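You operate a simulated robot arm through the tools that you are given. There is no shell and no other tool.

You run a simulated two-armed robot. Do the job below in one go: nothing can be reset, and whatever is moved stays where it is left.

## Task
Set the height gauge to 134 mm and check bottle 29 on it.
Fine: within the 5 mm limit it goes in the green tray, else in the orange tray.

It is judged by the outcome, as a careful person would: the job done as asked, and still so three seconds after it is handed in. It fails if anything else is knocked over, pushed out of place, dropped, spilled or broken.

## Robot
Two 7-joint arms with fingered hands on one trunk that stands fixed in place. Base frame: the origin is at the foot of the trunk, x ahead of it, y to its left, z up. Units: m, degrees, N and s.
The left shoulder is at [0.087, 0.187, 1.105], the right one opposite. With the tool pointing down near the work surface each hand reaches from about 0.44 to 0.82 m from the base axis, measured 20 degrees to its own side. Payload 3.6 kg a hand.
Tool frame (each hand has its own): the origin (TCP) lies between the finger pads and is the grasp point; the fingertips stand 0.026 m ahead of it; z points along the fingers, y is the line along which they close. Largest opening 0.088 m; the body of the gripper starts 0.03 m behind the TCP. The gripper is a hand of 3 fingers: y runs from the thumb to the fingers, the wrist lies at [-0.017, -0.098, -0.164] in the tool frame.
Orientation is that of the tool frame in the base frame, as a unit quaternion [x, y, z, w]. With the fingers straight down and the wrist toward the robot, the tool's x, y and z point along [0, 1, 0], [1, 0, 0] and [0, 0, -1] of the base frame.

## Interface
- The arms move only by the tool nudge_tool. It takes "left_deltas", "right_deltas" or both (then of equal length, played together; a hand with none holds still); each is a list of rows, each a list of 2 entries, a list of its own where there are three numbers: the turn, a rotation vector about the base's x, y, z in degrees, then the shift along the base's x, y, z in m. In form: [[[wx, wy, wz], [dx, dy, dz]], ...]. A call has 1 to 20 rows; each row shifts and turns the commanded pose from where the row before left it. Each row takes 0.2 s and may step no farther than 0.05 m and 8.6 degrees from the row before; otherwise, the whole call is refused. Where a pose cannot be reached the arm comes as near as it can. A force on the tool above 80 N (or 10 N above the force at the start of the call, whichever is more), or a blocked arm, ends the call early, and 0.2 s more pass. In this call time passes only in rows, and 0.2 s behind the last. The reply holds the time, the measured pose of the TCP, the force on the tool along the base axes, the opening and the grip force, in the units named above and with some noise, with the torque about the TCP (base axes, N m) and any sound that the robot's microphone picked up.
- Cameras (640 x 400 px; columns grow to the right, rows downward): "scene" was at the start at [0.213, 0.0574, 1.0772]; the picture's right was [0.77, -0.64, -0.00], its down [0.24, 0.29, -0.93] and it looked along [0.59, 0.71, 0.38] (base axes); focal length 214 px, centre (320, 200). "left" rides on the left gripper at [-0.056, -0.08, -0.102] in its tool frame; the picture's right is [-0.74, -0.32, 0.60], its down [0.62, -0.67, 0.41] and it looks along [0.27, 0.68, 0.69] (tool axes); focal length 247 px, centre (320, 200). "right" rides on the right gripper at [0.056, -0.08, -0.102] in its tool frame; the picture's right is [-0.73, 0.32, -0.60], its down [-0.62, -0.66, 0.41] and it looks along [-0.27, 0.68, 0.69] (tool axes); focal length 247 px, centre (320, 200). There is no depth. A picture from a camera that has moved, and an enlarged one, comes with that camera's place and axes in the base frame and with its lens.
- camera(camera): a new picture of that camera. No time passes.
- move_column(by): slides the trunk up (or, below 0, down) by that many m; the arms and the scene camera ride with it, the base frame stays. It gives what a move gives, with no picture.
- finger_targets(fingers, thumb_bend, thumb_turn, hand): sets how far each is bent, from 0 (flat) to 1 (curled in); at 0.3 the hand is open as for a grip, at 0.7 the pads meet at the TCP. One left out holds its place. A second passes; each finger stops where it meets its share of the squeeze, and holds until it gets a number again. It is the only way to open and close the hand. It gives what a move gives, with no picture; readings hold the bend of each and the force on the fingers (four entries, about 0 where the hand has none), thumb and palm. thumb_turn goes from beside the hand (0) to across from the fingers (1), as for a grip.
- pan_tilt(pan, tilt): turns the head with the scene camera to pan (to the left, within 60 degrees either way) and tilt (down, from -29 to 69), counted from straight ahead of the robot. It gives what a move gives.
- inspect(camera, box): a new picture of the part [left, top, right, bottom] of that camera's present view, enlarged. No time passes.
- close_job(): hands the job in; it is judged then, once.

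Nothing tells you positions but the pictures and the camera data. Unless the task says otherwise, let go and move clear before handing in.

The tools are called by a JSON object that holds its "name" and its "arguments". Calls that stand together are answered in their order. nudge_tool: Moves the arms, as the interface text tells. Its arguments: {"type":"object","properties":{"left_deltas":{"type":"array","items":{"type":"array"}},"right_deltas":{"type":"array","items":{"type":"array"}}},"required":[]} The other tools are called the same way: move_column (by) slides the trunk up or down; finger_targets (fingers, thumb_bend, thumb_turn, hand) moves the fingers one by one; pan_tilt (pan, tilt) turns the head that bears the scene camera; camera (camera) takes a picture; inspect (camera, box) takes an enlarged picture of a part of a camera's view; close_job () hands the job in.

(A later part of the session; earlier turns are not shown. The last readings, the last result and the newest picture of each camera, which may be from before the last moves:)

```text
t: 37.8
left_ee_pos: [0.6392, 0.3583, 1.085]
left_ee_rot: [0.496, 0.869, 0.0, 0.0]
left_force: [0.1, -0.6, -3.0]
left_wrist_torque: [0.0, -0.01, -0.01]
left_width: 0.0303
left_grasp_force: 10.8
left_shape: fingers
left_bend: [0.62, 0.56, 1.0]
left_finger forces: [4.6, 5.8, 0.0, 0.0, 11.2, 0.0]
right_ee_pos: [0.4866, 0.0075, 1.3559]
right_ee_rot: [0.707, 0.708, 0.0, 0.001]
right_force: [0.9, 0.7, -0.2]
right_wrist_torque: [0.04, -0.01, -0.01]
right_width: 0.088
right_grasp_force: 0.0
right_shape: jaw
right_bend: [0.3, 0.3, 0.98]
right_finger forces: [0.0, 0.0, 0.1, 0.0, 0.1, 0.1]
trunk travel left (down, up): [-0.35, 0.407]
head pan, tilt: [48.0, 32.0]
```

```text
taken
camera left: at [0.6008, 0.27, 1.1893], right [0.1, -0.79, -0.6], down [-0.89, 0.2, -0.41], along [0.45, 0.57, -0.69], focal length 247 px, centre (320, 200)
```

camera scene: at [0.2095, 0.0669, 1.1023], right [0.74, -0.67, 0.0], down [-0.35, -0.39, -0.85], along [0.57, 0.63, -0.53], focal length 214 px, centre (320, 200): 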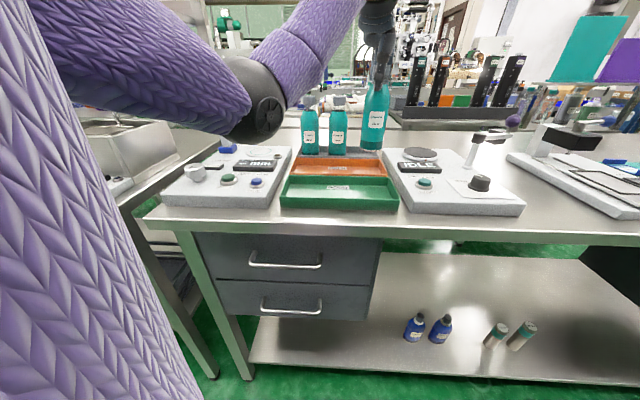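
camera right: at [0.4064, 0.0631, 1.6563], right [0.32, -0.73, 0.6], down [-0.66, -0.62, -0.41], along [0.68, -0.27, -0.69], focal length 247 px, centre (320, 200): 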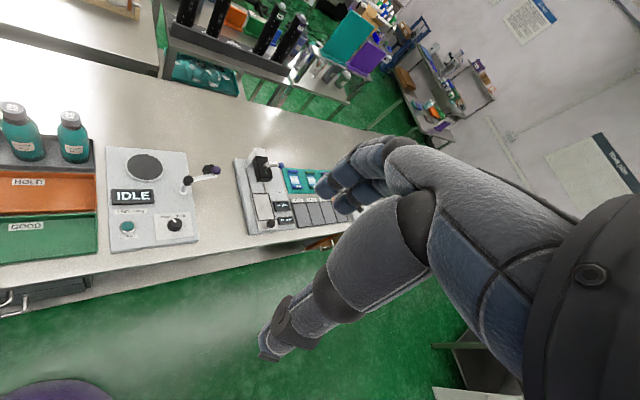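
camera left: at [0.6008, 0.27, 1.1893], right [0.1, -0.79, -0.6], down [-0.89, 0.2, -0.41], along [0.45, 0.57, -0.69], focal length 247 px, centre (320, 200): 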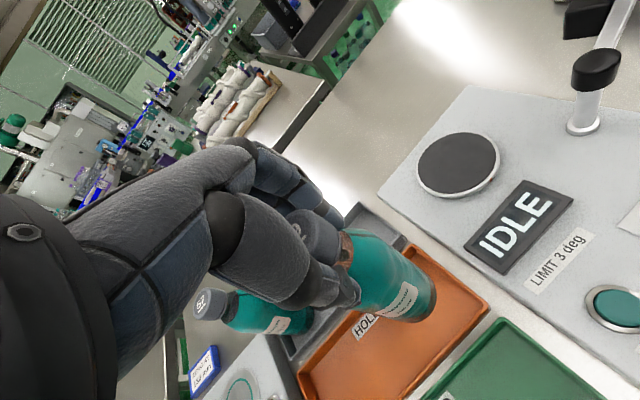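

The bottle is in front of the rack. The elbow hangs fairly low near the gauge, so I'll raise the trunk 5 cm for clearance and carry the bottle left in stages.

{"name": "move_column", "arguments": {"by": 0.05}}

{"name": "nudge_tool", "arguments": {"left_deltas": [[[0, 0, 2], [-0.0298, 0.0311, 0]], [[0, 0, 2], [-0.0298, 0.0311, 0]], [[0, 0, 2], [-0.0298, 0.0311, 0]]]}}

{"name": "camera", "arguments": {"camera": "scene"}}

{"name": "camera", "arguments": {"camera": "left"}}

```text
t: 38.7
left_ee_pos: [0.6423, 0.3585, 1.1359]
left_ee_rot: [0.496, 0.868, 0.0, 0.0]
left_force: [-0.1, 0.6, -2.5]
left_wrist_torque: [0.0, -0.03, -0.03]
left_width: 0.03
left_grasp_force: 10.5
left_shape: fingers
left_bend: [0.62, 0.56, 1.0]
left_finger forces: [4.9, 5.6, 0.0, 0.0, 10.8, 0.0]
right_ee_pos: [0.4856, 0.0084, 1.4045]
right_ee_rot: [0.707, 0.707, 0.0, -0.001]
right_force: [-0.8, -0.1, -0.3]
right_wrist_torque: [0.0, 0.0, -0.02]
right_width: 0.0876
right_grasp_force: 0.0
right_shape: jaw
right_bend: [0.3, 0.3, 0.98]
right_finger forces: [0.1, 0.0, 0.0, 0.0, 0.0, 0.0]
trunk travel left (down, up): [-0.4, 0.357]
head pan, tilt: [48.0, 32.0]
```

```text
t: 39.5
left_ee_pos: [0.5523, 0.4513, 1.1337]
left_ee_rot: [0.449, 0.893, 0.0, 0.001]
left_force: [-0.2, 0.5, -2.4]
left_wrist_torque: [-0.03, -0.04, 0.01]
left_width: 0.0296
left_grasp_force: 10.3
left_shape: fingers
left_bend: [0.62, 0.56, 1.0]
left_finger forces: [5.0, 5.4, 0.0, 0.0, 10.0, 0.1]
right_ee_pos: [0.4857, 0.0079, 1.4057]
right_ee_rot: [0.707, 0.707, 0.0, 0.001]
right_force: [0.3, -0.1, -0.2]
right_wrist_torque: [-0.03, 0.0, 0.02]
right_width: 0.0878
right_grasp_force: 0.0
right_shape: jaw
right_bend: [0.3, 0.3, 0.98]
right_finger forces: [0.1, 0.0, 0.1, 0.1, 0.0, 0.0]
trunk travel left (down, up): [-0.4, 0.357]
head pan, tilt: [48.0, 32.0]
```

```text
taken
camera scene: at [0.2029, 0.0679, 1.1558], right [0.74, -0.67, 0.0], down [-0.35, -0.39, -0.85], along [0.57, 0.63, -0.53], focal length 214 px, centre (320, 200)
```

scene: 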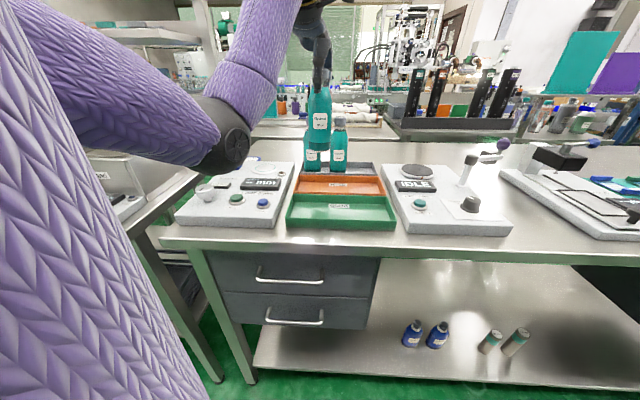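

```text
taken
camera left: at [0.5224, 0.3592, 1.2371], right [0.18, -0.78, -0.6], down [-0.91, 0.1, -0.41], along [0.38, 0.62, -0.69], focal length 247 px, centre (320, 200)
```

left: 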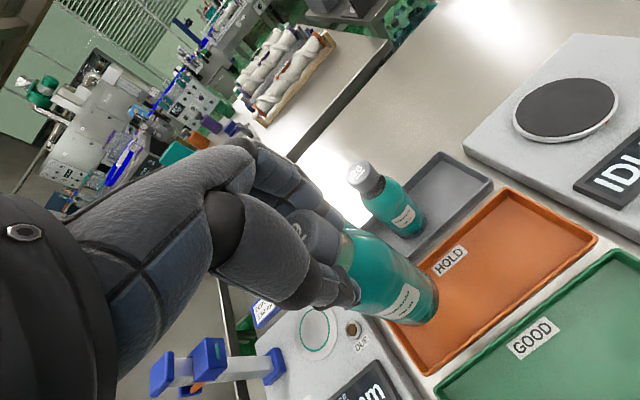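

The elbow would sit low over the gauge panel if I lowered the arm from here. I'll raise the trunk another 10 cm so it stays well clear, then continue to just in front of the plate.

{"name": "move_column", "arguments": {"by": 0.1}}

{"name": "nudge_tool", "arguments": {"left_deltas": [[[0, 0, 2], [-0.0298, 0.0311, -0.01]], [[0, 0, 2], [-0.0298, 0.0311, -0.01]], [[0, 0, 2], [-0.0298, 0.0311, -0.01]], [[0, 0, 2], [-0.0298, 0.0311, -0.01]]]}}

{"name": "camera", "arguments": {"camera": "scene"}}

{"name": "camera", "arguments": {"camera": "left"}}

```text
t: 40.9
left_ee_pos: [0.5516, 0.451, 1.2362]
left_ee_rot: [0.451, 0.893, -0.001, -0.001]
left_force: [0.2, 0.3, -2.1]
left_wrist_torque: [0.0, 0.0, 0.04]
left_width: 0.0298
left_grasp_force: 9.9
left_shape: fingers
left_bend: [0.62, 0.56, 1.0]
left_finger forces: [4.7, 5.7, 0.1, 0.0, 9.8, 0.0]
right_ee_pos: [0.4866, 0.0092, 1.5034]
right_ee_rot: [0.708, 0.707, -0.001, 0.0]
right_force: [-0.3, -0.4, -0.1]
right_wrist_torque: [-0.03, 0.02, 0.06]
right_width: 0.0879
right_grasp_force: 0.0
right_shape: jaw
right_bend: [0.3, 0.3, 0.98]
right_finger forces: [0.0, 0.0, 0.0, 0.1, 0.0, 0.0]
trunk travel left (down, up): [-0.5, 0.257]
head pan, tilt: [48.0, 32.0]
```

```text
t: 41.9
left_ee_pos: [0.4314, 0.5756, 1.1969]
left_ee_rot: [0.386, 0.922, 0.0, 0.001]
left_force: [0.2, -0.4, -2.6]
left_wrist_torque: [-0.02, -0.01, 0.02]
left_width: 0.0291
left_grasp_force: 9.7
left_shape: fingers
left_bend: [0.63, 0.56, 1.0]
left_finger forces: [4.8, 5.3, 0.0, 0.0, 9.2, 0.0]
right_ee_pos: [0.4857, 0.0085, 1.5053]
right_ee_rot: [0.707, 0.707, 0.0, 0.0]
right_force: [0.6, 0.9, 0.2]
right_wrist_torque: [-0.04, 0.03, 0.03]
right_width: 0.0875
right_grasp_force: 0.1
right_shape: jaw
right_bend: [0.3, 0.3, 0.98]
right_finger forces: [0.0, 0.0, 0.1, 0.0, 0.0, 0.0]
trunk travel left (down, up): [-0.5, 0.257]
head pan, tilt: [48.0, 32.0]
```

```text
taken
camera scene: at [0.1945, 0.068, 1.2607], right [0.74, -0.67, 0.0], down [-0.35, -0.39, -0.85], along [0.57, 0.63, -0.53], focal length 214 px, centre (320, 200)
```

scene: 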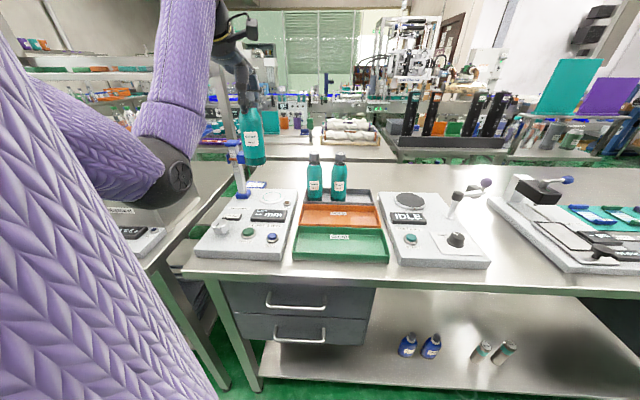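

```text
taken
camera left: at [0.415, 0.4797, 1.2989], right [0.29, -0.75, -0.6], down [-0.91, -0.02, -0.41], along [0.29, 0.66, -0.69], focal length 247 px, centre (320, 200)
```

left: 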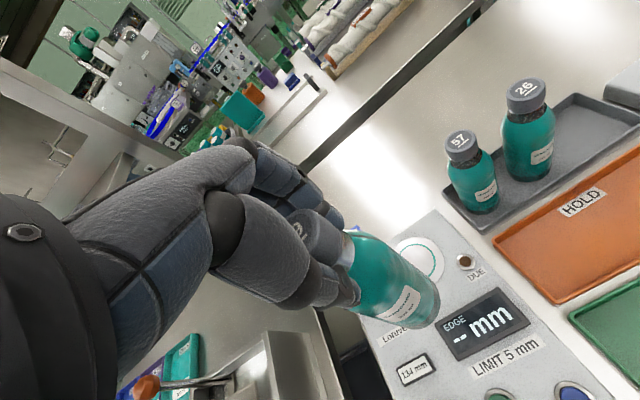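

The elbow is now well clear and the set display still reads 134 mm. I'll zoom in to line the bottle up with the plate.

{"name": "inspect", "arguments": {"camera": "scene", "box": [190, 90, 310, 260]}}

{"name": "inspect", "arguments": {"camera": "left", "box": [270, 170, 550, 400]}}

```text
2.35 times, centred on (250, 175) of scene
camera zoom: at [0.1945, 0.068, 1.2607], right [0.74, -0.67, 0.0], down [-0.35, -0.39, -0.85], along [0.57, 0.63, -0.53], focal length 505 px, centre (485, 259)
```

zoom: 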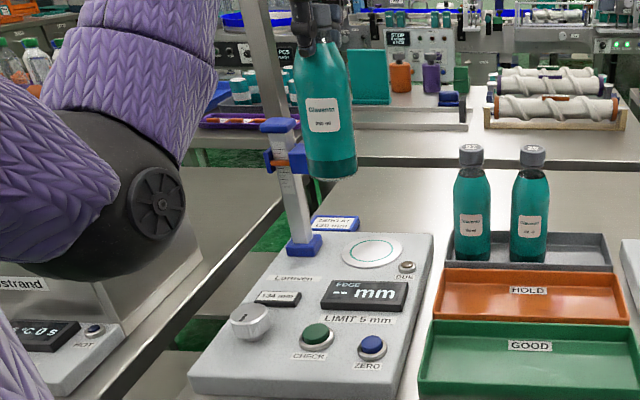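

```text
1.74 times, centred on (410, 285) of left
camera zoom: at [0.415, 0.4797, 1.2989], right [0.29, -0.75, -0.6], down [-0.91, -0.02, -0.41], along [0.29, 0.66, -0.69], focal length 430 px, centre (164, 52)
```

zoom: 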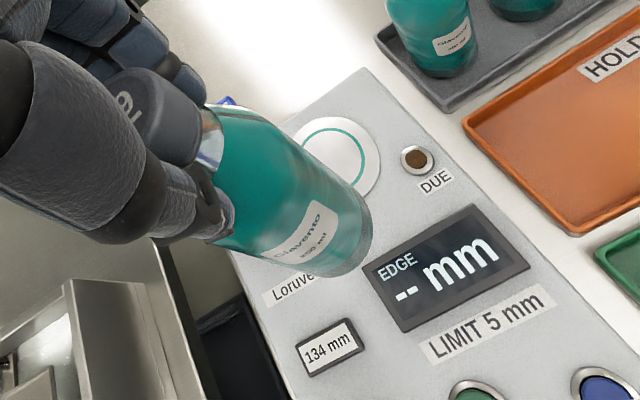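

The plate centre works out near (0.484, 0.625). The bottle may be leaning slightly in the grip, so I'll look closer before setting it down.

{"name": "inspect", "arguments": {"camera": "left", "box": [270, 190, 470, 350]}}

{"name": "inspect", "arguments": {"camera": "scene", "box": [225, 85, 295, 175]}}

```text
2.50 times, centred on (370, 270) of left
camera zoom: at [0.415, 0.4797, 1.2989], right [0.29, -0.75, -0.6], down [-0.91, -0.02, -0.41], along [0.29, 0.66, -0.69], focal length 617 px, centre (195, 25)
```

zoom: 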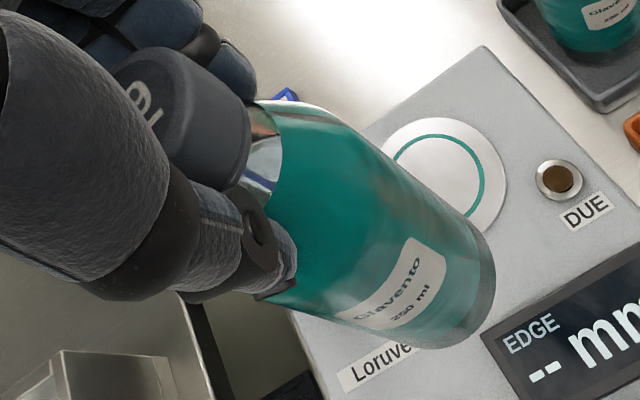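

```text
4.44 times, centred on (260, 130) of scene
camera zoom: at [0.1945, 0.068, 1.2607], right [0.74, -0.67, 0.0], down [-0.35, -0.39, -0.85], along [0.57, 0.63, -0.53], focal length 953 px, centre (587, 511)
```

zoom: 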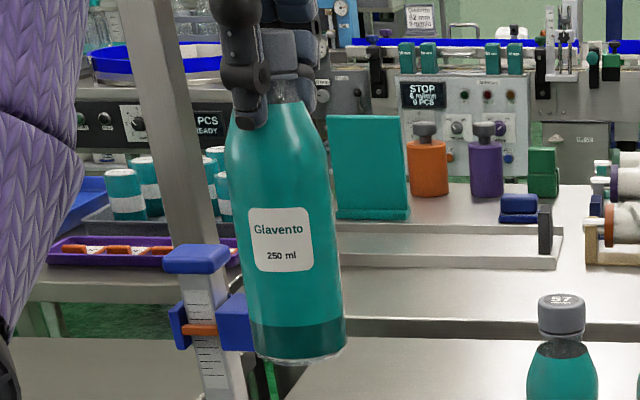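

The bottle leans only about 4°, with its foot toward the robot, and the cap hasn't slipped. I'll correct that with a small tilt, move over the plate and come part way down.

{"name": "nudge_tool", "arguments": {"left_deltas": [[[1.4, -1.4, 0], [0.026, 0.025, 0]], [[1.4, -1.4, 0], [0.026, 0.025, 0]], [[0, 0, 0], [0, 0, -0.03]], [[0, 0, 0], [0, 0, -0.03]], [[0, 0, 0], [0, 0, -0.03]]]}}

{"name": "camera", "arguments": {"camera": "scene"}}

{"name": "inspect", "arguments": {"camera": "scene", "box": [190, 90, 310, 260]}}

{"name": "camera", "arguments": {"camera": "left"}}

```text
t: 43.0
left_ee_pos: [0.4869, 0.6252, 1.1067]
left_ee_rot: [0.387, 0.921, 0.032, 0.015]
left_force: [0.9, 0.7, -2.9]
left_wrist_torque: [-0.01, 0.0, 0.02]
left_width: 0.0293
left_grasp_force: 9.8
left_shape: fingers
left_bend: [0.63, 0.56, 1.0]
left_finger forces: [4.4, 5.3, 0.1, 0.0, 9.4, 0.0]
right_ee_pos: [0.4847, 0.0082, 1.505]
right_ee_rot: [0.707, 0.707, 0.0, 0.0]
right_force: [-0.1, 0.3, 0.6]
right_wrist_torque: [0.01, -0.03, 0.0]
right_width: 0.0876
right_grasp_force: 0.1
right_shape: jaw
right_bend: [0.3, 0.3, 0.98]
right_finger forces: [0.0, 0.0, 0.0, 0.0, 0.0, 0.0]
trunk travel left (down, up): [-0.5, 0.257]
head pan, tilt: [48.0, 32.0]
```

```text
taken
camera scene: at [0.1952, 0.0673, 1.2606], right [0.74, -0.67, 0.0], down [-0.35, -0.39, -0.85], along [0.57, 0.63, -0.53], focal length 214 px, centre (320, 200)
```

scene: 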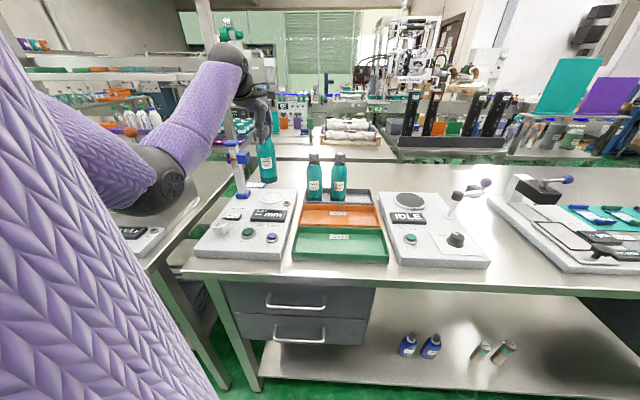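

```text
2.35 times, centred on (250, 175) of scene
camera zoom: at [0.1952, 0.0673, 1.2606], right [0.74, -0.67, 0.0], down [-0.35, -0.39, -0.85], along [0.57, 0.63, -0.53], focal length 505 px, centre (485, 259)
```

zoom: 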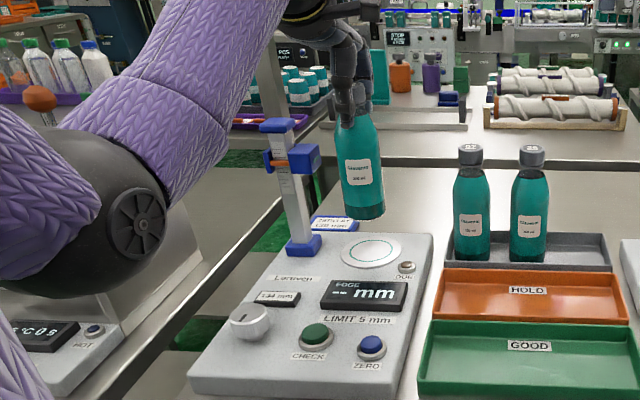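

```text
taken
camera left: at [0.4654, 0.5246, 1.2024], right [0.32, -0.72, -0.62], down [-0.89, 0.0, -0.46], along [0.33, 0.7, -0.64], focal length 247 px, centre (320, 200)
```

left: 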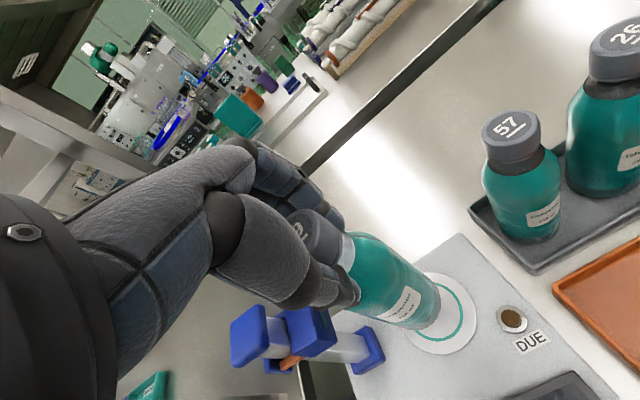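

The bottle hangs straight over the plate in both views. I'll zoom in to check the alignment before lowering the last stretch.

{"name": "inspect", "arguments": {"camera": "left", "box": [320, 210, 520, 370]}}

{"name": "inspect", "arguments": {"camera": "scene", "box": [230, 100, 300, 210]}}

```text
2.50 times, centred on (420, 290) of left
camera zoom: at [0.4654, 0.5246, 1.2024], right [0.32, -0.72, -0.62], down [-0.89, 0.0, -0.46], along [0.33, 0.7, -0.64], focal length 617 px, centre (70, -25)
```

zoom: 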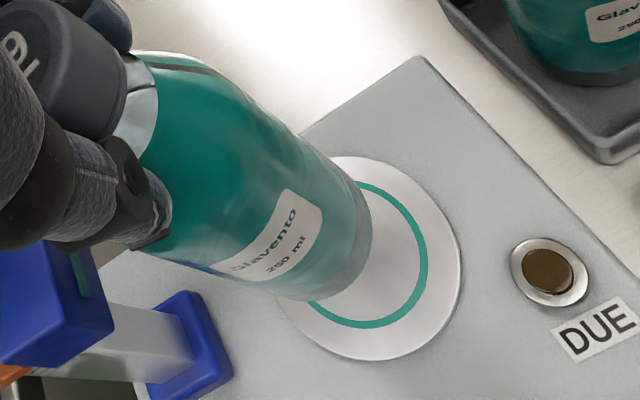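

```text
3.64 times, centred on (265, 155) of scene
camera zoom: at [0.1952, 0.0673, 1.2606], right [0.74, -0.67, 0.0], down [-0.35, -0.39, -0.85], along [0.57, 0.63, -0.53], focal length 780 px, centre (520, 364)
```

zoom: 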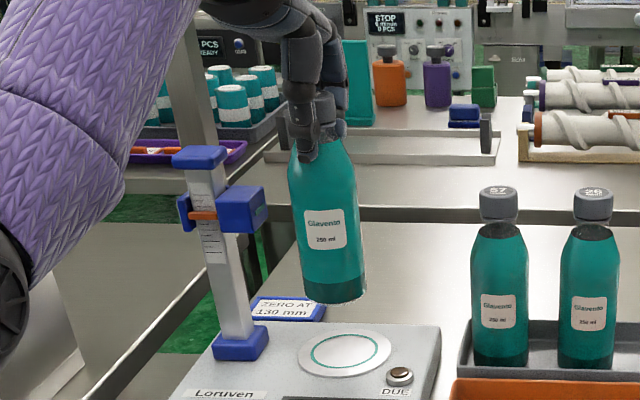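

The alignment holds in both views, and the slider block clears the hand by about a centimetre. I'll lower to just above the plate.

{"name": "nudge_tool", "arguments": {"left_deltas": [[[0, 0, 0], [0.001, -0.001, -0.02]], [[0, 0, 0], [0, 0, -0.02]], [[0, 0, 0], [0, 0, -0.012]]]}}

{"name": "inspect", "arguments": {"camera": "left", "box": [280, 190, 520, 390]}}

{"name": "inspect", "arguments": {"camera": "scene", "box": [220, 110, 300, 220]}}

```text
t: 43.9
left_ee_pos: [0.4863, 0.6251, 1.0549]
left_ee_rot: [0.385, 0.922, 0.031, 0.013]
left_force: [-0.2, -0.7, -2.7]
left_wrist_torque: [0.02, -0.02, -0.02]
left_width: 0.0289
left_grasp_force: 9.8
left_shape: fingers
left_bend: [0.63, 0.57, 1.0]
left_finger forces: [4.6, 5.0, 0.0, 0.0, 9.3, 0.0]
right_ee_pos: [0.4867, 0.0088, 1.5053]
right_ee_rot: [0.707, 0.707, 0.0, 0.0]
right_force: [0.3, -0.5, 0.5]
right_wrist_torque: [0.01, -0.01, 0.01]
right_width: 0.0878
right_grasp_force: 0.1
right_shape: jaw
right_bend: [0.3, 0.3, 0.98]
right_finger forces: [0.0, 0.0, 0.0, 0.0, 0.0, 0.0]
trunk travel left (down, up): [-0.5, 0.257]
head pan, tilt: [48.0, 32.0]
```

```text
2.00 times, centred on (400, 290) of left
camera zoom: at [0.4652, 0.5234, 1.1506], right [0.32, -0.72, -0.62], down [-0.89, 0.0, -0.46], along [0.33, 0.7, -0.64], focal length 494 px, centre (160, 20)
```

zoom: 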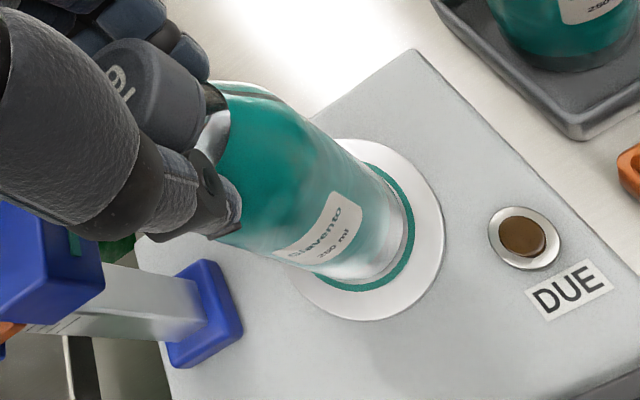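

```text
3.64 times, centred on (260, 165) of scene
camera zoom: at [0.1952, 0.0673, 1.2606], right [0.74, -0.67, 0.0], down [-0.35, -0.39, -0.85], along [0.57, 0.63, -0.53], focal length 780 px, centre (538, 327)
```

zoom: 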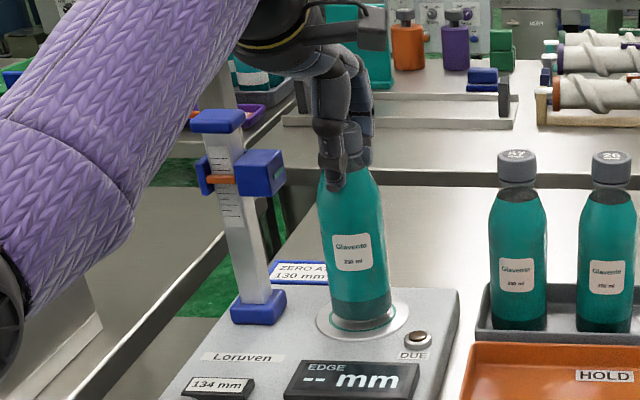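

The bottle's foot is just above the plate and centred in the ring. I'll lower it in small steps until it touches.

{"name": "nudge_tool", "arguments": {"left_deltas": [[[0, 0, 0], [0, 0, -0.003]], [[0, 0, 0], [0, 0, -0.003]], [[0, 0, 0], [0, 0, -0.003]]]}}

{"name": "inspect", "arguments": {"camera": "scene", "box": [220, 110, 300, 220]}}

```text
t: 44.6
left_ee_pos: [0.4846, 0.624, 1.0484]
left_ee_rot: [0.386, 0.922, 0.034, 0.015]
left_force: [0.0, 1.4, 7.5]
left_wrist_torque: [-0.03, 0.01, 0.02]
left_width: 0.0292
left_grasp_force: 12.9
left_shape: fingers
left_bend: [0.63, 0.57, 1.0]
left_finger forces: [6.0, 7.6, 0.1, 0.1, 11.9, 0.0]
right_ee_pos: [0.4859, 0.0084, 1.505]
right_ee_rot: [0.707, 0.707, 0.0, 0.0]
right_force: [0.1, -0.3, -1.0]
right_wrist_torque: [0.01, 0.01, 0.0]
right_width: 0.0877
right_grasp_force: 0.1
right_shape: jaw
right_bend: [0.3, 0.3, 0.98]
right_finger forces: [0.0, 0.0, 0.0, 0.1, 0.0, 0.0]
trunk travel left (down, up): [-0.5, 0.257]
head pan, tilt: [48.0, 32.0]
```

```text
3.64 times, centred on (260, 165) of scene
camera zoom: at [0.1943, 0.0665, 1.2609], right [0.74, -0.67, 0.0], down [-0.35, -0.39, -0.85], along [0.57, 0.63, -0.53], focal length 780 px, centre (538, 327)
```

zoom: 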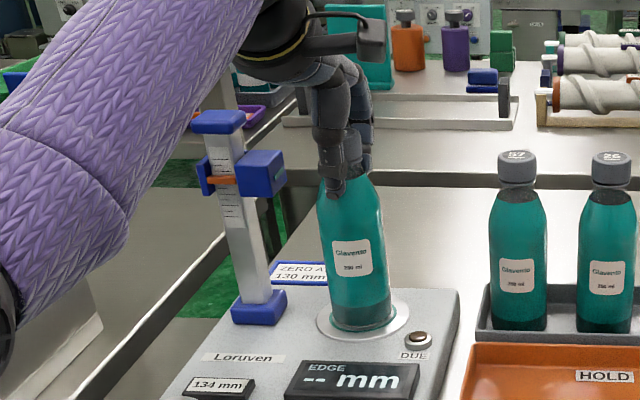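

The bottle has touched down with about 10 N supported by the plate. I'll ease off the pressure, then open the hand gently.

{"name": "nudge_tool", "arguments": {"left_deltas": [[[0, 0, 0], [0, 0, 0.002]]]}}

{"name": "inspect", "arguments": {"camera": "left", "box": [280, 190, 520, 390]}}

```text
t: 45.0
left_ee_pos: [0.4847, 0.6244, 1.0486]
left_ee_rot: [0.387, 0.922, 0.033, 0.014]
left_force: [-0.2, 0.8, 6.2]
left_wrist_torque: [0.03, 0.0, -0.01]
left_width: 0.0289
left_grasp_force: 12.6
left_shape: fingers
left_bend: [0.63, 0.57, 1.0]
left_finger forces: [6.1, 7.6, 0.0, 0.0, 11.6, 0.0]
right_ee_pos: [0.4855, 0.0069, 1.5057]
right_ee_rot: [0.707, 0.707, 0.0, 0.0]
right_force: [0.8, -0.2, 0.5]
right_wrist_torque: [-0.01, -0.01, 0.03]
right_width: 0.0878
right_grasp_force: 0.0
right_shape: jaw
right_bend: [0.3, 0.3, 0.98]
right_finger forces: [0.1, 0.0, 0.0, 0.1, 0.0, 0.1]
trunk travel left (down, up): [-0.5, 0.257]
head pan, tilt: [48.0, 32.0]
```

```text
2.00 times, centred on (400, 290) of left
camera zoom: at [0.4639, 0.5234, 1.1449], right [0.32, -0.72, -0.62], down [-0.89, 0.0, -0.46], along [0.33, 0.7, -0.64], focal length 494 px, centre (160, 20)
```

zoom: 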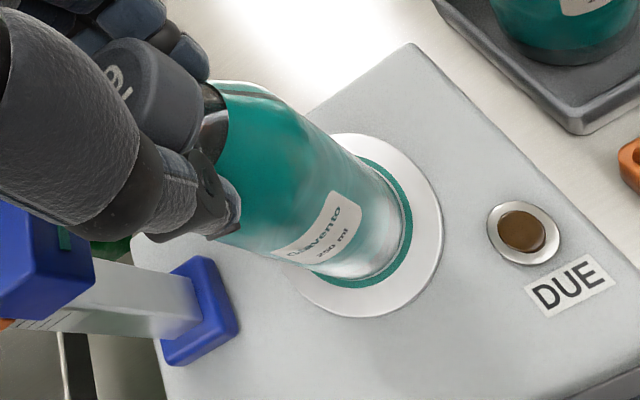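

There are still about 6 N on the bottle, so I'll ease up a little more.

{"name": "nudge_tool", "arguments": {"left_deltas": [[[0, 0, 0], [0, 0, 0.002]]]}}

```text
t: 45.5
left_ee_pos: [0.4842, 0.623, 1.0484]
left_ee_rot: [0.386, 0.922, 0.031, 0.013]
left_force: [-0.2, 0.8, 1.5]
left_wrist_torque: [0.03, -0.05, 0.0]
left_width: 0.0289
left_grasp_force: 11.5
left_shape: fingers
left_bend: [0.63, 0.57, 1.0]
left_finger forces: [5.5, 6.7, 0.1, 0.0, 10.4, 0.0]
right_ee_pos: [0.486, 0.0084, 1.5048]
right_ee_rot: [0.707, 0.708, 0.0, 0.0]
right_force: [0.2, -0.3, 0.4]
right_wrist_torque: [0.0, -0.02, -0.03]
right_width: 0.0876
right_grasp_force: 0.0
right_shape: jaw
right_bend: [0.3, 0.3, 0.98]
right_finger forces: [0.0, 0.1, 0.1, 0.1, 0.1, 0.1]
trunk travel left (down, up): [-0.5, 0.257]
head pan, tilt: [48.0, 32.0]
```

The load is nearly balanced, so I'll release the bottle in two gentle steps.

{"name": "finger_targets", "arguments": {"hand": "left", "fingers": 0.56, "thumb_bend": 0.5}}

{"name": "finger_targets", "arguments": {"hand": "left", "fingers": 0.38, "thumb_bend": 0.38}}

{"name": "inspect", "arguments": {"camera": "left", "box": [240, 170, 520, 390]}}

{"name": "inspect", "arguments": {"camera": "scene", "box": [220, 110, 300, 220]}}

```text
t: 46.5
left_ee_pos: [0.4852, 0.6242, 1.0497]
left_ee_rot: [0.386, 0.922, 0.032, 0.013]
left_force: [0.1, -1.3, -0.2]
left_wrist_torque: [0.01, 0.02, 0.01]
left_width: 0.0381
left_grasp_force: 0.0
left_shape: fingers
left_bend: [0.56, 0.5, 1.0]
left_finger forces: [0.0, 0.1, 0.1, 0.0, 0.1, 0.1]
right_ee_pos: [0.4866, 0.0073, 1.5052]
right_ee_rot: [0.707, 0.707, 0.0, 0.0]
right_force: [-0.4, -0.8, 0.2]
right_wrist_torque: [0.0, 0.03, -0.02]
right_width: 0.0876
right_grasp_force: 0.1
right_shape: jaw
right_bend: [0.3, 0.3, 0.98]
right_finger forces: [0.0, 0.0, 0.1, 0.0, 0.0, 0.1]
trunk travel left (down, up): [-0.5, 0.257]
head pan, tilt: [48.0, 32.0]
```

```text
t: 47.5
left_ee_pos: [0.4854, 0.6244, 1.0507]
left_ee_rot: [0.386, 0.922, 0.032, 0.013]
left_force: [-0.5, -0.1, 0.4]
left_wrist_torque: [0.0, -0.01, 0.0]
left_width: 0.0707
left_grasp_force: 0.1
left_shape: fingers
left_bend: [0.38, 0.38, 0.99]
left_finger forces: [0.0, 0.0, 0.1, 0.0, 0.0, 0.0]
right_ee_pos: [0.4868, 0.0073, 1.5052]
right_ee_rot: [0.707, 0.707, 0.0, 0.0]
right_force: [-0.3, 0.1, -0.1]
right_wrist_torque: [0.04, 0.01, -0.01]
right_width: 0.0878
right_grasp_force: 0.1
right_shape: jaw
right_bend: [0.3, 0.3, 0.98]
right_finger forces: [0.0, 0.0, 0.0, 0.0, 0.0, 0.0]
trunk travel left (down, up): [-0.5, 0.257]
head pan, tilt: [48.0, 32.0]
```

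```text
1.82 times, centred on (380, 280) of left
camera zoom: at [0.4641, 0.5234, 1.1462], right [0.32, -0.72, -0.62], down [-0.89, 0.0, -0.46], along [0.33, 0.7, -0.64], focal length 449 px, centre (211, 54)
```

zoom: 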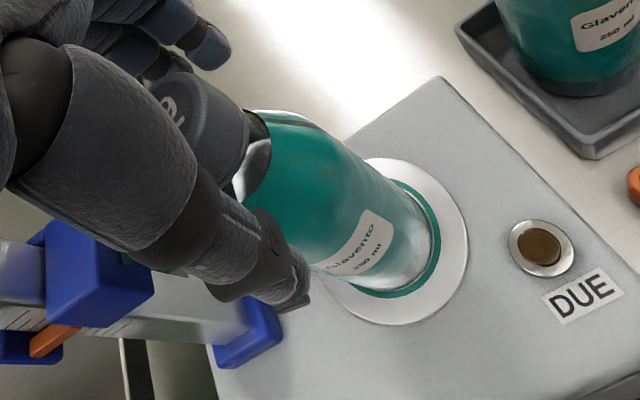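

```text
3.64 times, centred on (260, 165) of scene
camera zoom: at [0.1949, 0.067, 1.2606], right [0.74, -0.67, 0.0], down [-0.35, -0.39, -0.85], along [0.57, 0.63, -0.53], focal length 780 px, centre (538, 327)
```

zoom: 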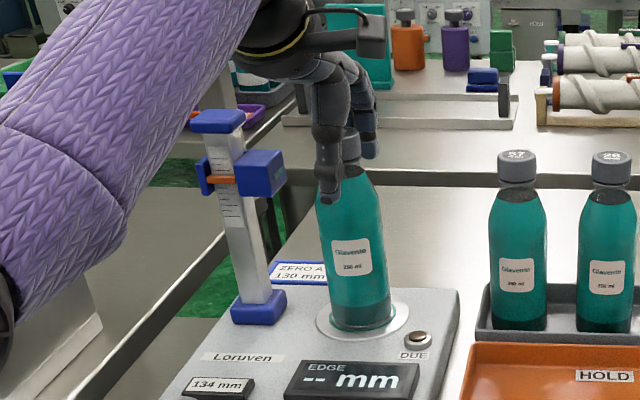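

Bottle 29 stands upright in the ring on the plate. I'll lift the hand clear, straighten it, back off toward the CHECK button and close the fingers for pressing.

{"name": "nudge_tool", "arguments": {"left_deltas": [[[0, 0, 0], [0, 0, 0.02]], [[0, 0, 0], [0, 0, 0.03]], [[0, 0, 0], [0, 0, 0.04]], [[-0.7, 0.7, 0], [-0.0365, -0.0313, 0]], [[-0.7, 0.7, 0], [-0.0365, -0.0313, 0]], [[-0.7, 0.7, 0], [-0.0365, -0.0313, 0]], [[-0.7, 0.7, 0], [-0.0365, -0.0313, 0]]]}}

{"name": "finger_targets", "arguments": {"hand": "left", "fingers": 0.7, "thumb_bend": 0.7}}

{"name": "camera", "arguments": {"camera": "scene"}}

{"name": "camera", "arguments": {"camera": "left"}}

```text
t: 49.0
left_ee_pos: [0.3389, 0.4988, 1.143]
left_ee_rot: [0.386, 0.922, -0.001, 0.0]
left_force: [0.4, 0.1, -0.1]
left_wrist_torque: [-0.01, 0.0, -0.01]
left_width: 0.0709
left_grasp_force: 0.0
left_shape: fingers
left_bend: [0.38, 0.38, 0.99]
left_finger forces: [0.1, 0.1, 0.0, 0.0, 0.0, 0.0]
right_ee_pos: [0.4855, 0.0076, 1.5061]
right_ee_rot: [0.708, 0.707, 0.0, 0.0]
right_force: [0.3, 0.0, 0.2]
right_wrist_torque: [0.0, -0.02, 0.03]
right_width: 0.0879
right_grasp_force: 0.0
right_shape: jaw
right_bend: [0.3, 0.3, 0.98]
right_finger forces: [0.0, 0.0, 0.1, 0.0, 0.0, 0.0]
trunk travel left (down, up): [-0.5, 0.257]
head pan, tilt: [48.0, 32.0]
```

```text
t: 50.0
left_ee_pos: [0.3393, 0.4989, 1.1434]
left_ee_rot: [0.387, 0.922, 0.0, 0.0]
left_force: [0.0, 0.5, -0.5]
left_wrist_torque: [0.01, -0.02, -0.03]
left_width: 0.0038
left_grasp_force: 0.0
left_shape: fingers
left_bend: [0.7, 0.7, 1.0]
left_finger forces: [0.0, 0.0, 0.0, 0.0, 0.0, 0.0]
right_ee_pos: [0.4862, 0.008, 1.5043]
right_ee_rot: [0.707, 0.707, 0.0, -0.001]
right_force: [-0.8, 0.1, 0.2]
right_wrist_torque: [0.0, -0.01, -0.01]
right_width: 0.0879
right_grasp_force: 0.2
right_shape: jaw
right_bend: [0.3, 0.3, 0.98]
right_finger forces: [0.0, 0.0, 0.1, 0.1, 0.0, 0.0]
trunk travel left (down, up): [-0.5, 0.257]
head pan, tilt: [48.0, 32.0]
```

```text
taken
camera scene: at [0.1949, 0.067, 1.2607], right [0.74, -0.67, 0.0], down [-0.35, -0.39, -0.85], along [0.57, 0.63, -0.53], focal length 214 px, centre (320, 200)
```

scene: 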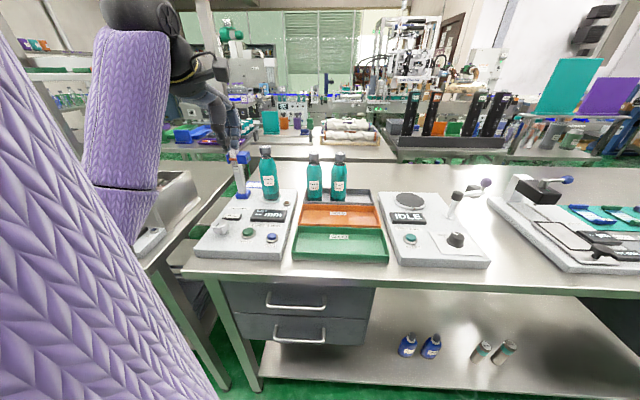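

```text
taken
camera left: at [0.3237, 0.4025, 1.2447], right [0.29, -0.75, -0.6], down [-0.91, -0.02, -0.41], along [0.29, 0.66, -0.69], focal length 247 px, centre (320, 200)
```

left: 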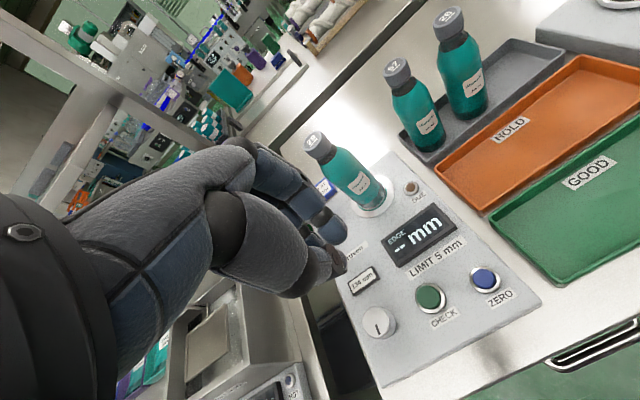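

The closed fingertips are above the panel, and CHECK works out near (0.341, 0.503, 0.900). I'll descend to just above it and look again.

{"name": "nudge_tool", "arguments": {"left_deltas": [[[0, 0, 0], [0.002, 0.004, -0.036]], [[0, 0, 0], [0, 0, -0.036]], [[0, 0, 0], [0, 0, -0.036]], [[0, 0, 0], [0, 0, -0.036]], [[0, 0, 0], [0, 0, -0.036]]]}}

{"name": "inspect", "arguments": {"camera": "left", "box": [240, 150, 480, 350]}}

{"name": "inspect", "arguments": {"camera": "scene", "box": [180, 150, 310, 270]}}

```text
t: 51.2
left_ee_pos: [0.3396, 0.5032, 0.9572]
left_ee_rot: [0.387, 0.922, 0.001, 0.0]
left_force: [0.3, -0.4, -0.4]
left_wrist_torque: [0.0, 0.0, 0.04]
left_width: 0.0039
left_grasp_force: 0.0
left_shape: fingers
left_bend: [0.7, 0.7, 1.0]
left_finger forces: [0.0, 0.0, 0.1, 0.0, 0.0, 0.0]
right_ee_pos: [0.4859, 0.0075, 1.5053]
right_ee_rot: [0.707, 0.707, -0.001, 0.0]
right_force: [-0.3, 0.3, -0.1]
right_wrist_torque: [0.02, 0.01, 0.01]
right_width: 0.0878
right_grasp_force: 0.0
right_shape: jaw
right_bend: [0.3, 0.3, 0.98]
right_finger forces: [0.0, 0.0, 0.0, 0.0, 0.0, 0.1]
trunk travel left (down, up): [-0.5, 0.257]
head pan, tilt: [48.0, 32.0]
```

```text
2.00 times, centred on (360, 250) of left
camera zoom: at [0.3238, 0.4069, 1.0597], right [0.29, -0.75, -0.6], down [-0.91, -0.02, -0.41], along [0.29, 0.66, -0.69], focal length 494 px, centre (240, 100)
```

zoom: 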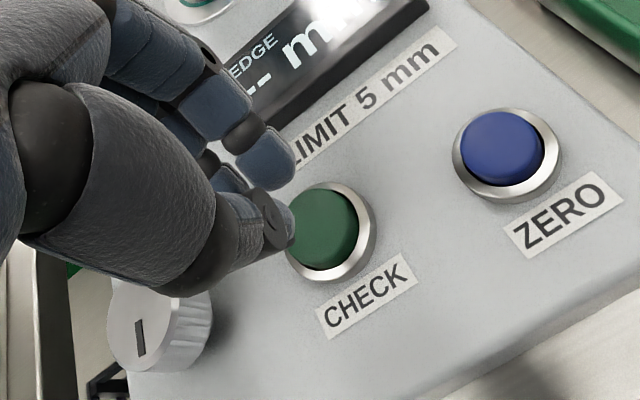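

```text
3.33 times, centred on (245, 210) of scene
camera zoom: at [0.1948, 0.0671, 1.2607], right [0.74, -0.67, 0.0], down [-0.35, -0.39, -0.85], along [0.57, 0.63, -0.53], focal length 715 px, centre (570, 167)
```

zoom: 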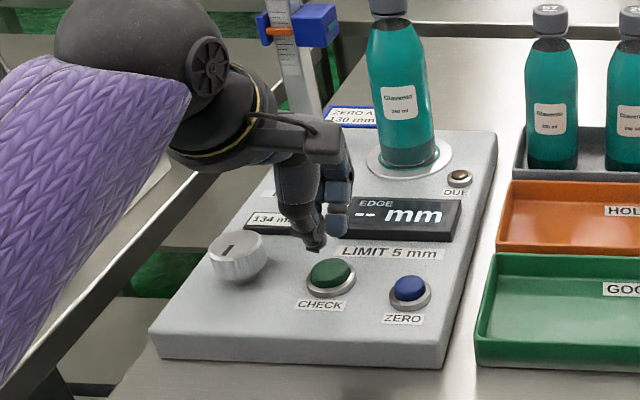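

The fingertips line up straight above CHECK, and bottle 29 stands undisturbed. I'll go down and press in small steps.

{"name": "nudge_tool", "arguments": {"left_deltas": [[[0, 0, 0], [0, 0, -0.012]], [[0, 0, 0], [0, 0, -0.012]], [[0, 0, 0], [0, 0, -0.004]], [[0, 0, 0], [0, 0, -0.003]], [[0, 0, 0], [0, 0, -0.003]]]}}

{"name": "inspect", "arguments": {"camera": "left", "box": [240, 150, 480, 350]}}

{"name": "inspect", "arguments": {"camera": "scene", "box": [180, 150, 310, 270]}}

```text
t: 52.5
left_ee_pos: [0.3414, 0.5031, 0.927]
left_ee_rot: [0.387, 0.922, 0.002, 0.0]
left_force: [0.3, -0.6, 5.1]
left_wrist_torque: [-0.05, 0.06, -0.03]
left_width: 0.0033
left_grasp_force: 3.1
left_shape: fingers
left_bend: [0.7, 0.7, 1.0]
left_finger forces: [0.3, 0.3, 0.0, 0.1, 5.1, 0.1]
right_ee_pos: [0.4841, 0.0066, 1.506]
right_ee_rot: [0.707, 0.707, 0.0, 0.0]
right_force: [-0.8, 0.6, 0.0]
right_wrist_torque: [-0.01, -0.02, -0.01]
right_width: 0.0875
right_grasp_force: 0.1
right_shape: jaw
right_bend: [0.3, 0.3, 0.98]
right_finger forces: [0.0, 0.1, 0.0, 0.0, 0.1, 0.0]
trunk travel left (down, up): [-0.5, 0.257]
head pan, tilt: [48.0, 32.0]
heard: click
```

```text
2.00 times, centred on (360, 250) of left
camera zoom: at [0.3241, 0.4068, 1.0289], right [0.29, -0.75, -0.6], down [-0.91, -0.02, -0.41], along [0.3, 0.67, -0.69], focal length 494 px, centre (240, 100)
```

zoom: 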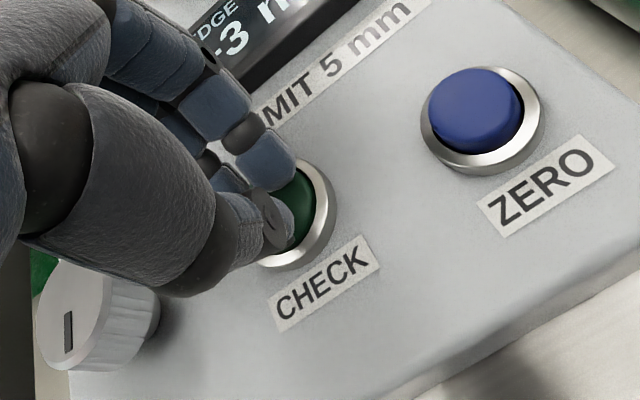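

```text
3.33 times, centred on (245, 210) of scene
camera zoom: at [0.1944, 0.0664, 1.2608], right [0.74, -0.67, 0.0], down [-0.35, -0.39, -0.85], along [0.57, 0.63, -0.53], focal length 715 px, centre (570, 167)
```

zoom: 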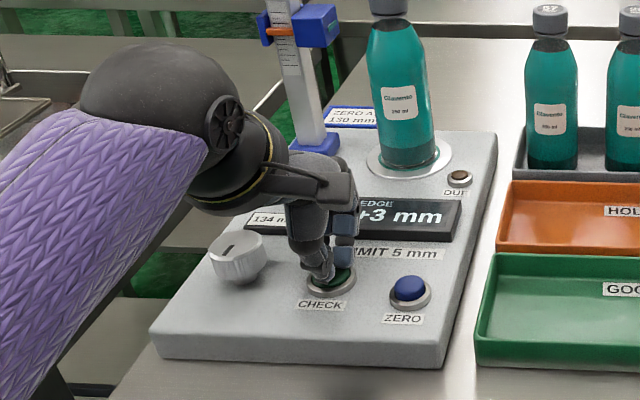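

There was a click, and the display now shows what looks like "+3 mm". I'll lift off and read it properly.

{"name": "nudge_tool", "arguments": {"left_deltas": [[[0, 0, 0], [0, 0, 0.02]], [[0, 0, 0], [0, 0, 0.04]], [[0, 0, 0], [-0.02, -0.02, 0.04]], [[0, 0, 0], [-0.02, -0.02, 0.04]]]}}

{"name": "inspect", "arguments": {"camera": "scene", "box": [190, 150, 310, 260]}}

{"name": "inspect", "arguments": {"camera": "scene", "box": [230, 190, 300, 230]}}

{"name": "camera", "arguments": {"camera": "left"}}

```text
t: 53.5
left_ee_pos: [0.3017, 0.4626, 1.0659]
left_ee_rot: [0.386, 0.923, -0.001, 0.0]
left_force: [0.1, 0.3, -0.9]
left_wrist_torque: [-0.01, -0.02, -0.01]
left_width: 0.0032
left_grasp_force: 0.1
left_shape: fingers
left_bend: [0.7, 0.7, 1.0]
left_finger forces: [0.1, 0.0, 0.1, 0.1, 0.0, 0.0]
right_ee_pos: [0.4859, 0.0064, 1.5053]
right_ee_rot: [0.707, 0.708, 0.0, 0.0]
right_force: [0.2, 0.0, 0.3]
right_wrist_torque: [0.0, -0.01, 0.02]
right_width: 0.0877
right_grasp_force: 0.1
right_shape: jaw
right_bend: [0.3, 0.3, 0.98]
right_finger forces: [0.0, 0.0, 0.0, 0.1, 0.0, 0.0]
trunk travel left (down, up): [-0.5, 0.257]
head pan, tilt: [48.0, 32.0]
```

```text
3.64 times, centred on (250, 205) of scene
camera zoom: at [0.1948, 0.0667, 1.2607], right [0.74, -0.67, 0.0], down [-0.35, -0.39, -0.85], along [0.57, 0.63, -0.53], focal length 780 px, centre (574, 182)
```

zoom: 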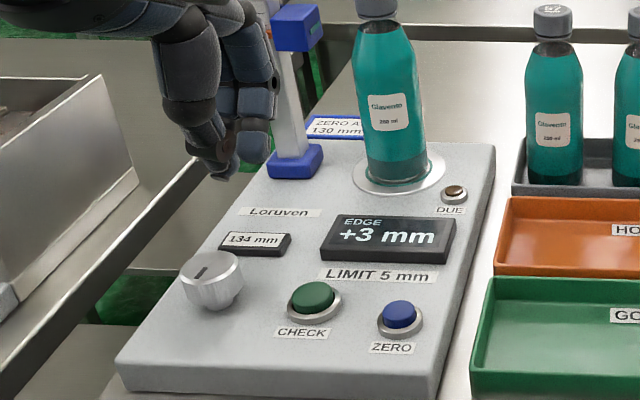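

```text
9.14 times, centred on (265, 210) of scene
camera zoom: at [0.1948, 0.0667, 1.2607], right [0.74, -0.67, 0.0], down [-0.35, -0.39, -0.85], along [0.57, 0.63, -0.53], focal length 1961 px, centre (823, 109)
```

zoom: 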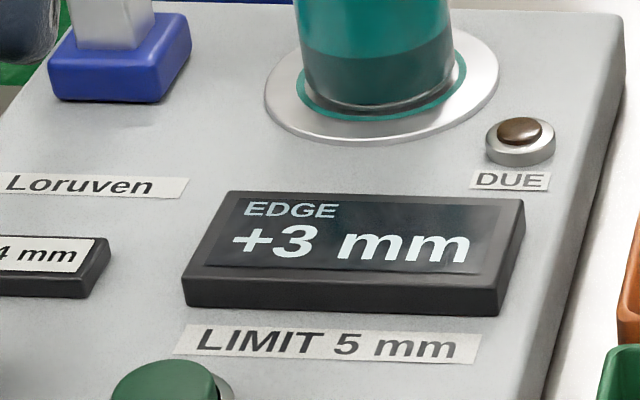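

```text
taken
camera left: at [0.2855, 0.3666, 1.1683], right [0.29, -0.75, -0.6], down [-0.91, -0.02, -0.41], along [0.29, 0.66, -0.69], focal length 247 px, centre (320, 200)
```

left: 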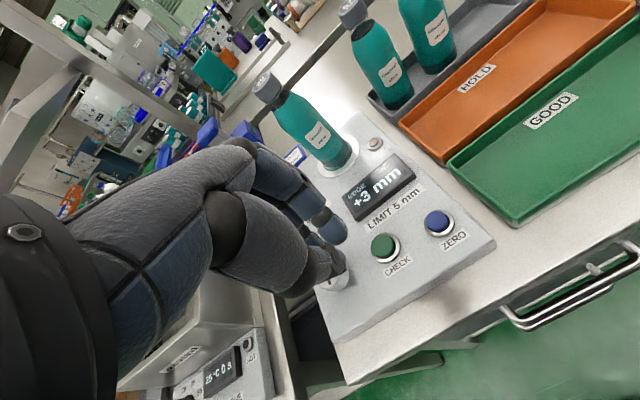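

The gauge reads EDGE +3 mm at the 134 mm setting with DUE off, so bottle 29 is within the 5 mm limit and goes in the green GOOD tray. I'll look at the trays to pick the spot.

{"name": "inspect", "arguments": {"camera": "scene", "box": [270, 170, 410, 280]}}

{"name": "inspect", "arguments": {"camera": "scene", "box": [220, 110, 300, 220]}}

```text
3.64 times, centred on (340, 225) of scene
camera zoom: at [0.1948, 0.0667, 1.2607], right [0.74, -0.67, 0.0], down [-0.35, -0.39, -0.85], along [0.57, 0.63, -0.53], focal length 780 px, centre (247, 109)
```

zoom: 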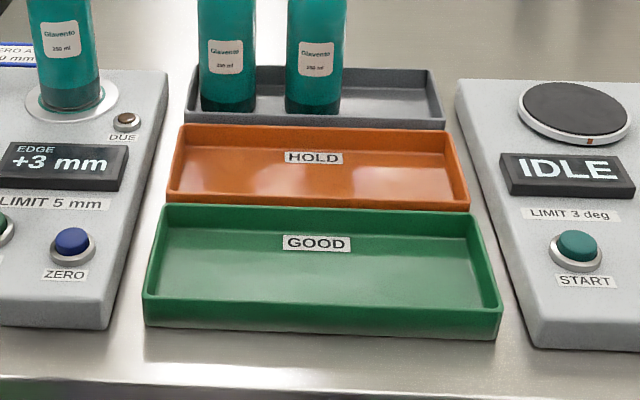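

```text
3.64 times, centred on (260, 165) of scene
camera zoom: at [0.1948, 0.0667, 1.2607], right [0.74, -0.67, 0.0], down [-0.35, -0.39, -0.85], along [0.57, 0.63, -0.53], focal length 780 px, centre (538, 327)
```

zoom: 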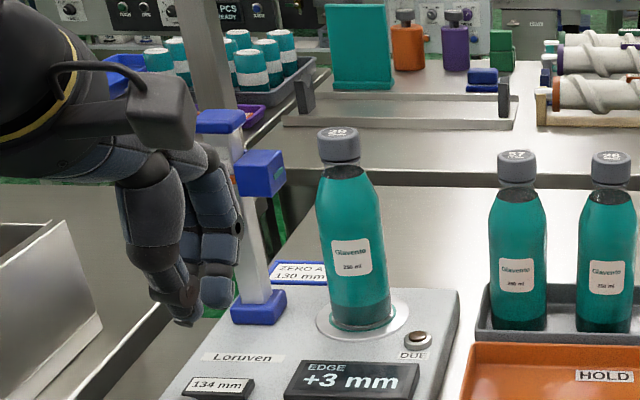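

The green tray's centre is near (0.507, 0.337), and bottle 29 stands at about (0.484, 0.624). I'll open the hand, rise, and go back over the bottle.

{"name": "finger_targets", "arguments": {"hand": "left", "fingers": 0.38, "thumb_bend": 0.38}}

{"name": "nudge_tool", "arguments": {"left_deltas": [[[0, 0, 0], [0, 0, 0.042]], [[0, 0, 0], [0, 0, 0.042]], [[0, 0, 0], [0.0304, 0.0269, 0]], [[0, 0, 0], [0.0304, 0.0269, 0]], [[0, 0, 0], [0.0304, 0.0269, 0]], [[0, 0, 0], [0.0304, 0.0269, 0]], [[0, 0, 0], [0.0304, 0.0269, 0]], [[0, 0, 0], [0.0304, 0.0269, 0]]]}}

{"name": "inspect", "arguments": {"camera": "left", "box": [240, 160, 480, 360]}}

{"name": "inspect", "arguments": {"camera": "scene", "box": [190, 70, 310, 220]}}

```text
t: 54.5
left_ee_pos: [0.3006, 0.4635, 1.0659]
left_ee_rot: [0.387, 0.922, 0.0, 0.0]
left_force: [-0.1, -0.2, -0.5]
left_wrist_torque: [0.0, 0.01, -0.01]
left_width: 0.0707
left_grasp_force: 0.0
left_shape: fingers
left_bend: [0.38, 0.38, 0.99]
left_finger forces: [0.0, 0.0, 0.1, 0.0, 0.0, 0.1]
right_ee_pos: [0.4858, 0.0069, 1.5056]
right_ee_rot: [0.707, 0.707, 0.0, -0.001]
right_force: [-0.8, -0.1, 0.1]
right_wrist_torque: [-0.02, -0.02, 0.01]
right_width: 0.0878
right_grasp_force: 0.2
right_shape: jaw
right_bend: [0.3, 0.3, 0.98]
right_finger forces: [0.0, 0.0, 0.0, 0.0, 0.0, 0.1]
trunk travel left (down, up): [-0.5, 0.257]
head pan, tilt: [48.0, 32.0]
```

```text
t: 56.2
left_ee_pos: [0.4825, 0.6244, 1.1469]
left_ee_rot: [0.387, 0.922, 0.0, 0.0]
left_force: [0.2, 0.4, -0.5]
left_wrist_torque: [0.0, 0.03, 0.03]
left_width: 0.071
left_grasp_force: 0.1
left_shape: fingers
left_bend: [0.38, 0.38, 0.99]
left_finger forces: [0.1, 0.0, 0.1, 0.0, 0.0, 0.0]
right_ee_pos: [0.4867, 0.0088, 1.5047]
right_ee_rot: [0.707, 0.707, 0.0, 0.0]
right_force: [1.4, 0.2, 0.4]
right_wrist_torque: [-0.03, -0.01, 0.0]
right_width: 0.0874
right_grasp_force: 0.0
right_shape: jaw
right_bend: [0.3, 0.3, 0.98]
right_finger forces: [0.2, 0.0, 0.1, 0.0, 0.0, 0.1]
trunk travel left (down, up): [-0.5, 0.257]
head pan, tilt: [48.0, 32.0]
```

```text
2.00 times, centred on (360, 260) of left
camera zoom: at [0.4663, 0.5293, 1.2497], right [0.29, -0.75, -0.6], down [-0.91, -0.02, -0.41], along [0.29, 0.66, -0.69], focal length 494 px, centre (240, 80)
```

zoom: 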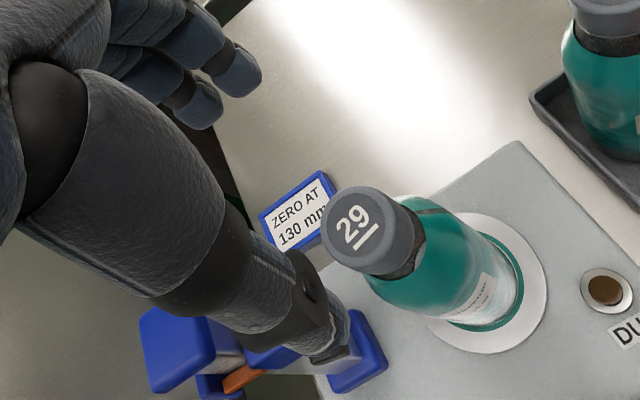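

```text
2.67 times, centred on (250, 145) of scene
camera zoom: at [0.1953, 0.0679, 1.2605], right [0.74, -0.67, 0.0], down [-0.35, -0.39, -0.85], along [0.57, 0.63, -0.53], focal length 572 px, centre (507, 347)
```

zoom: 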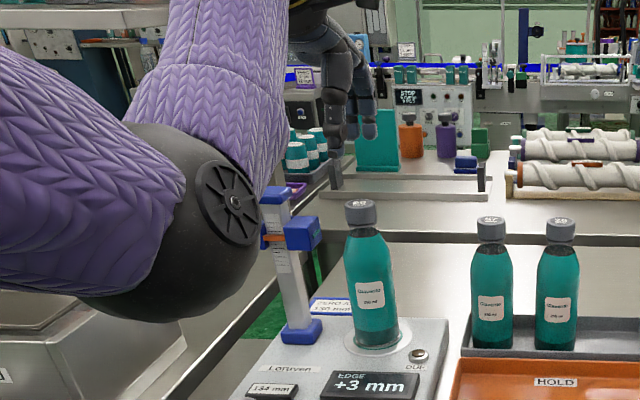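

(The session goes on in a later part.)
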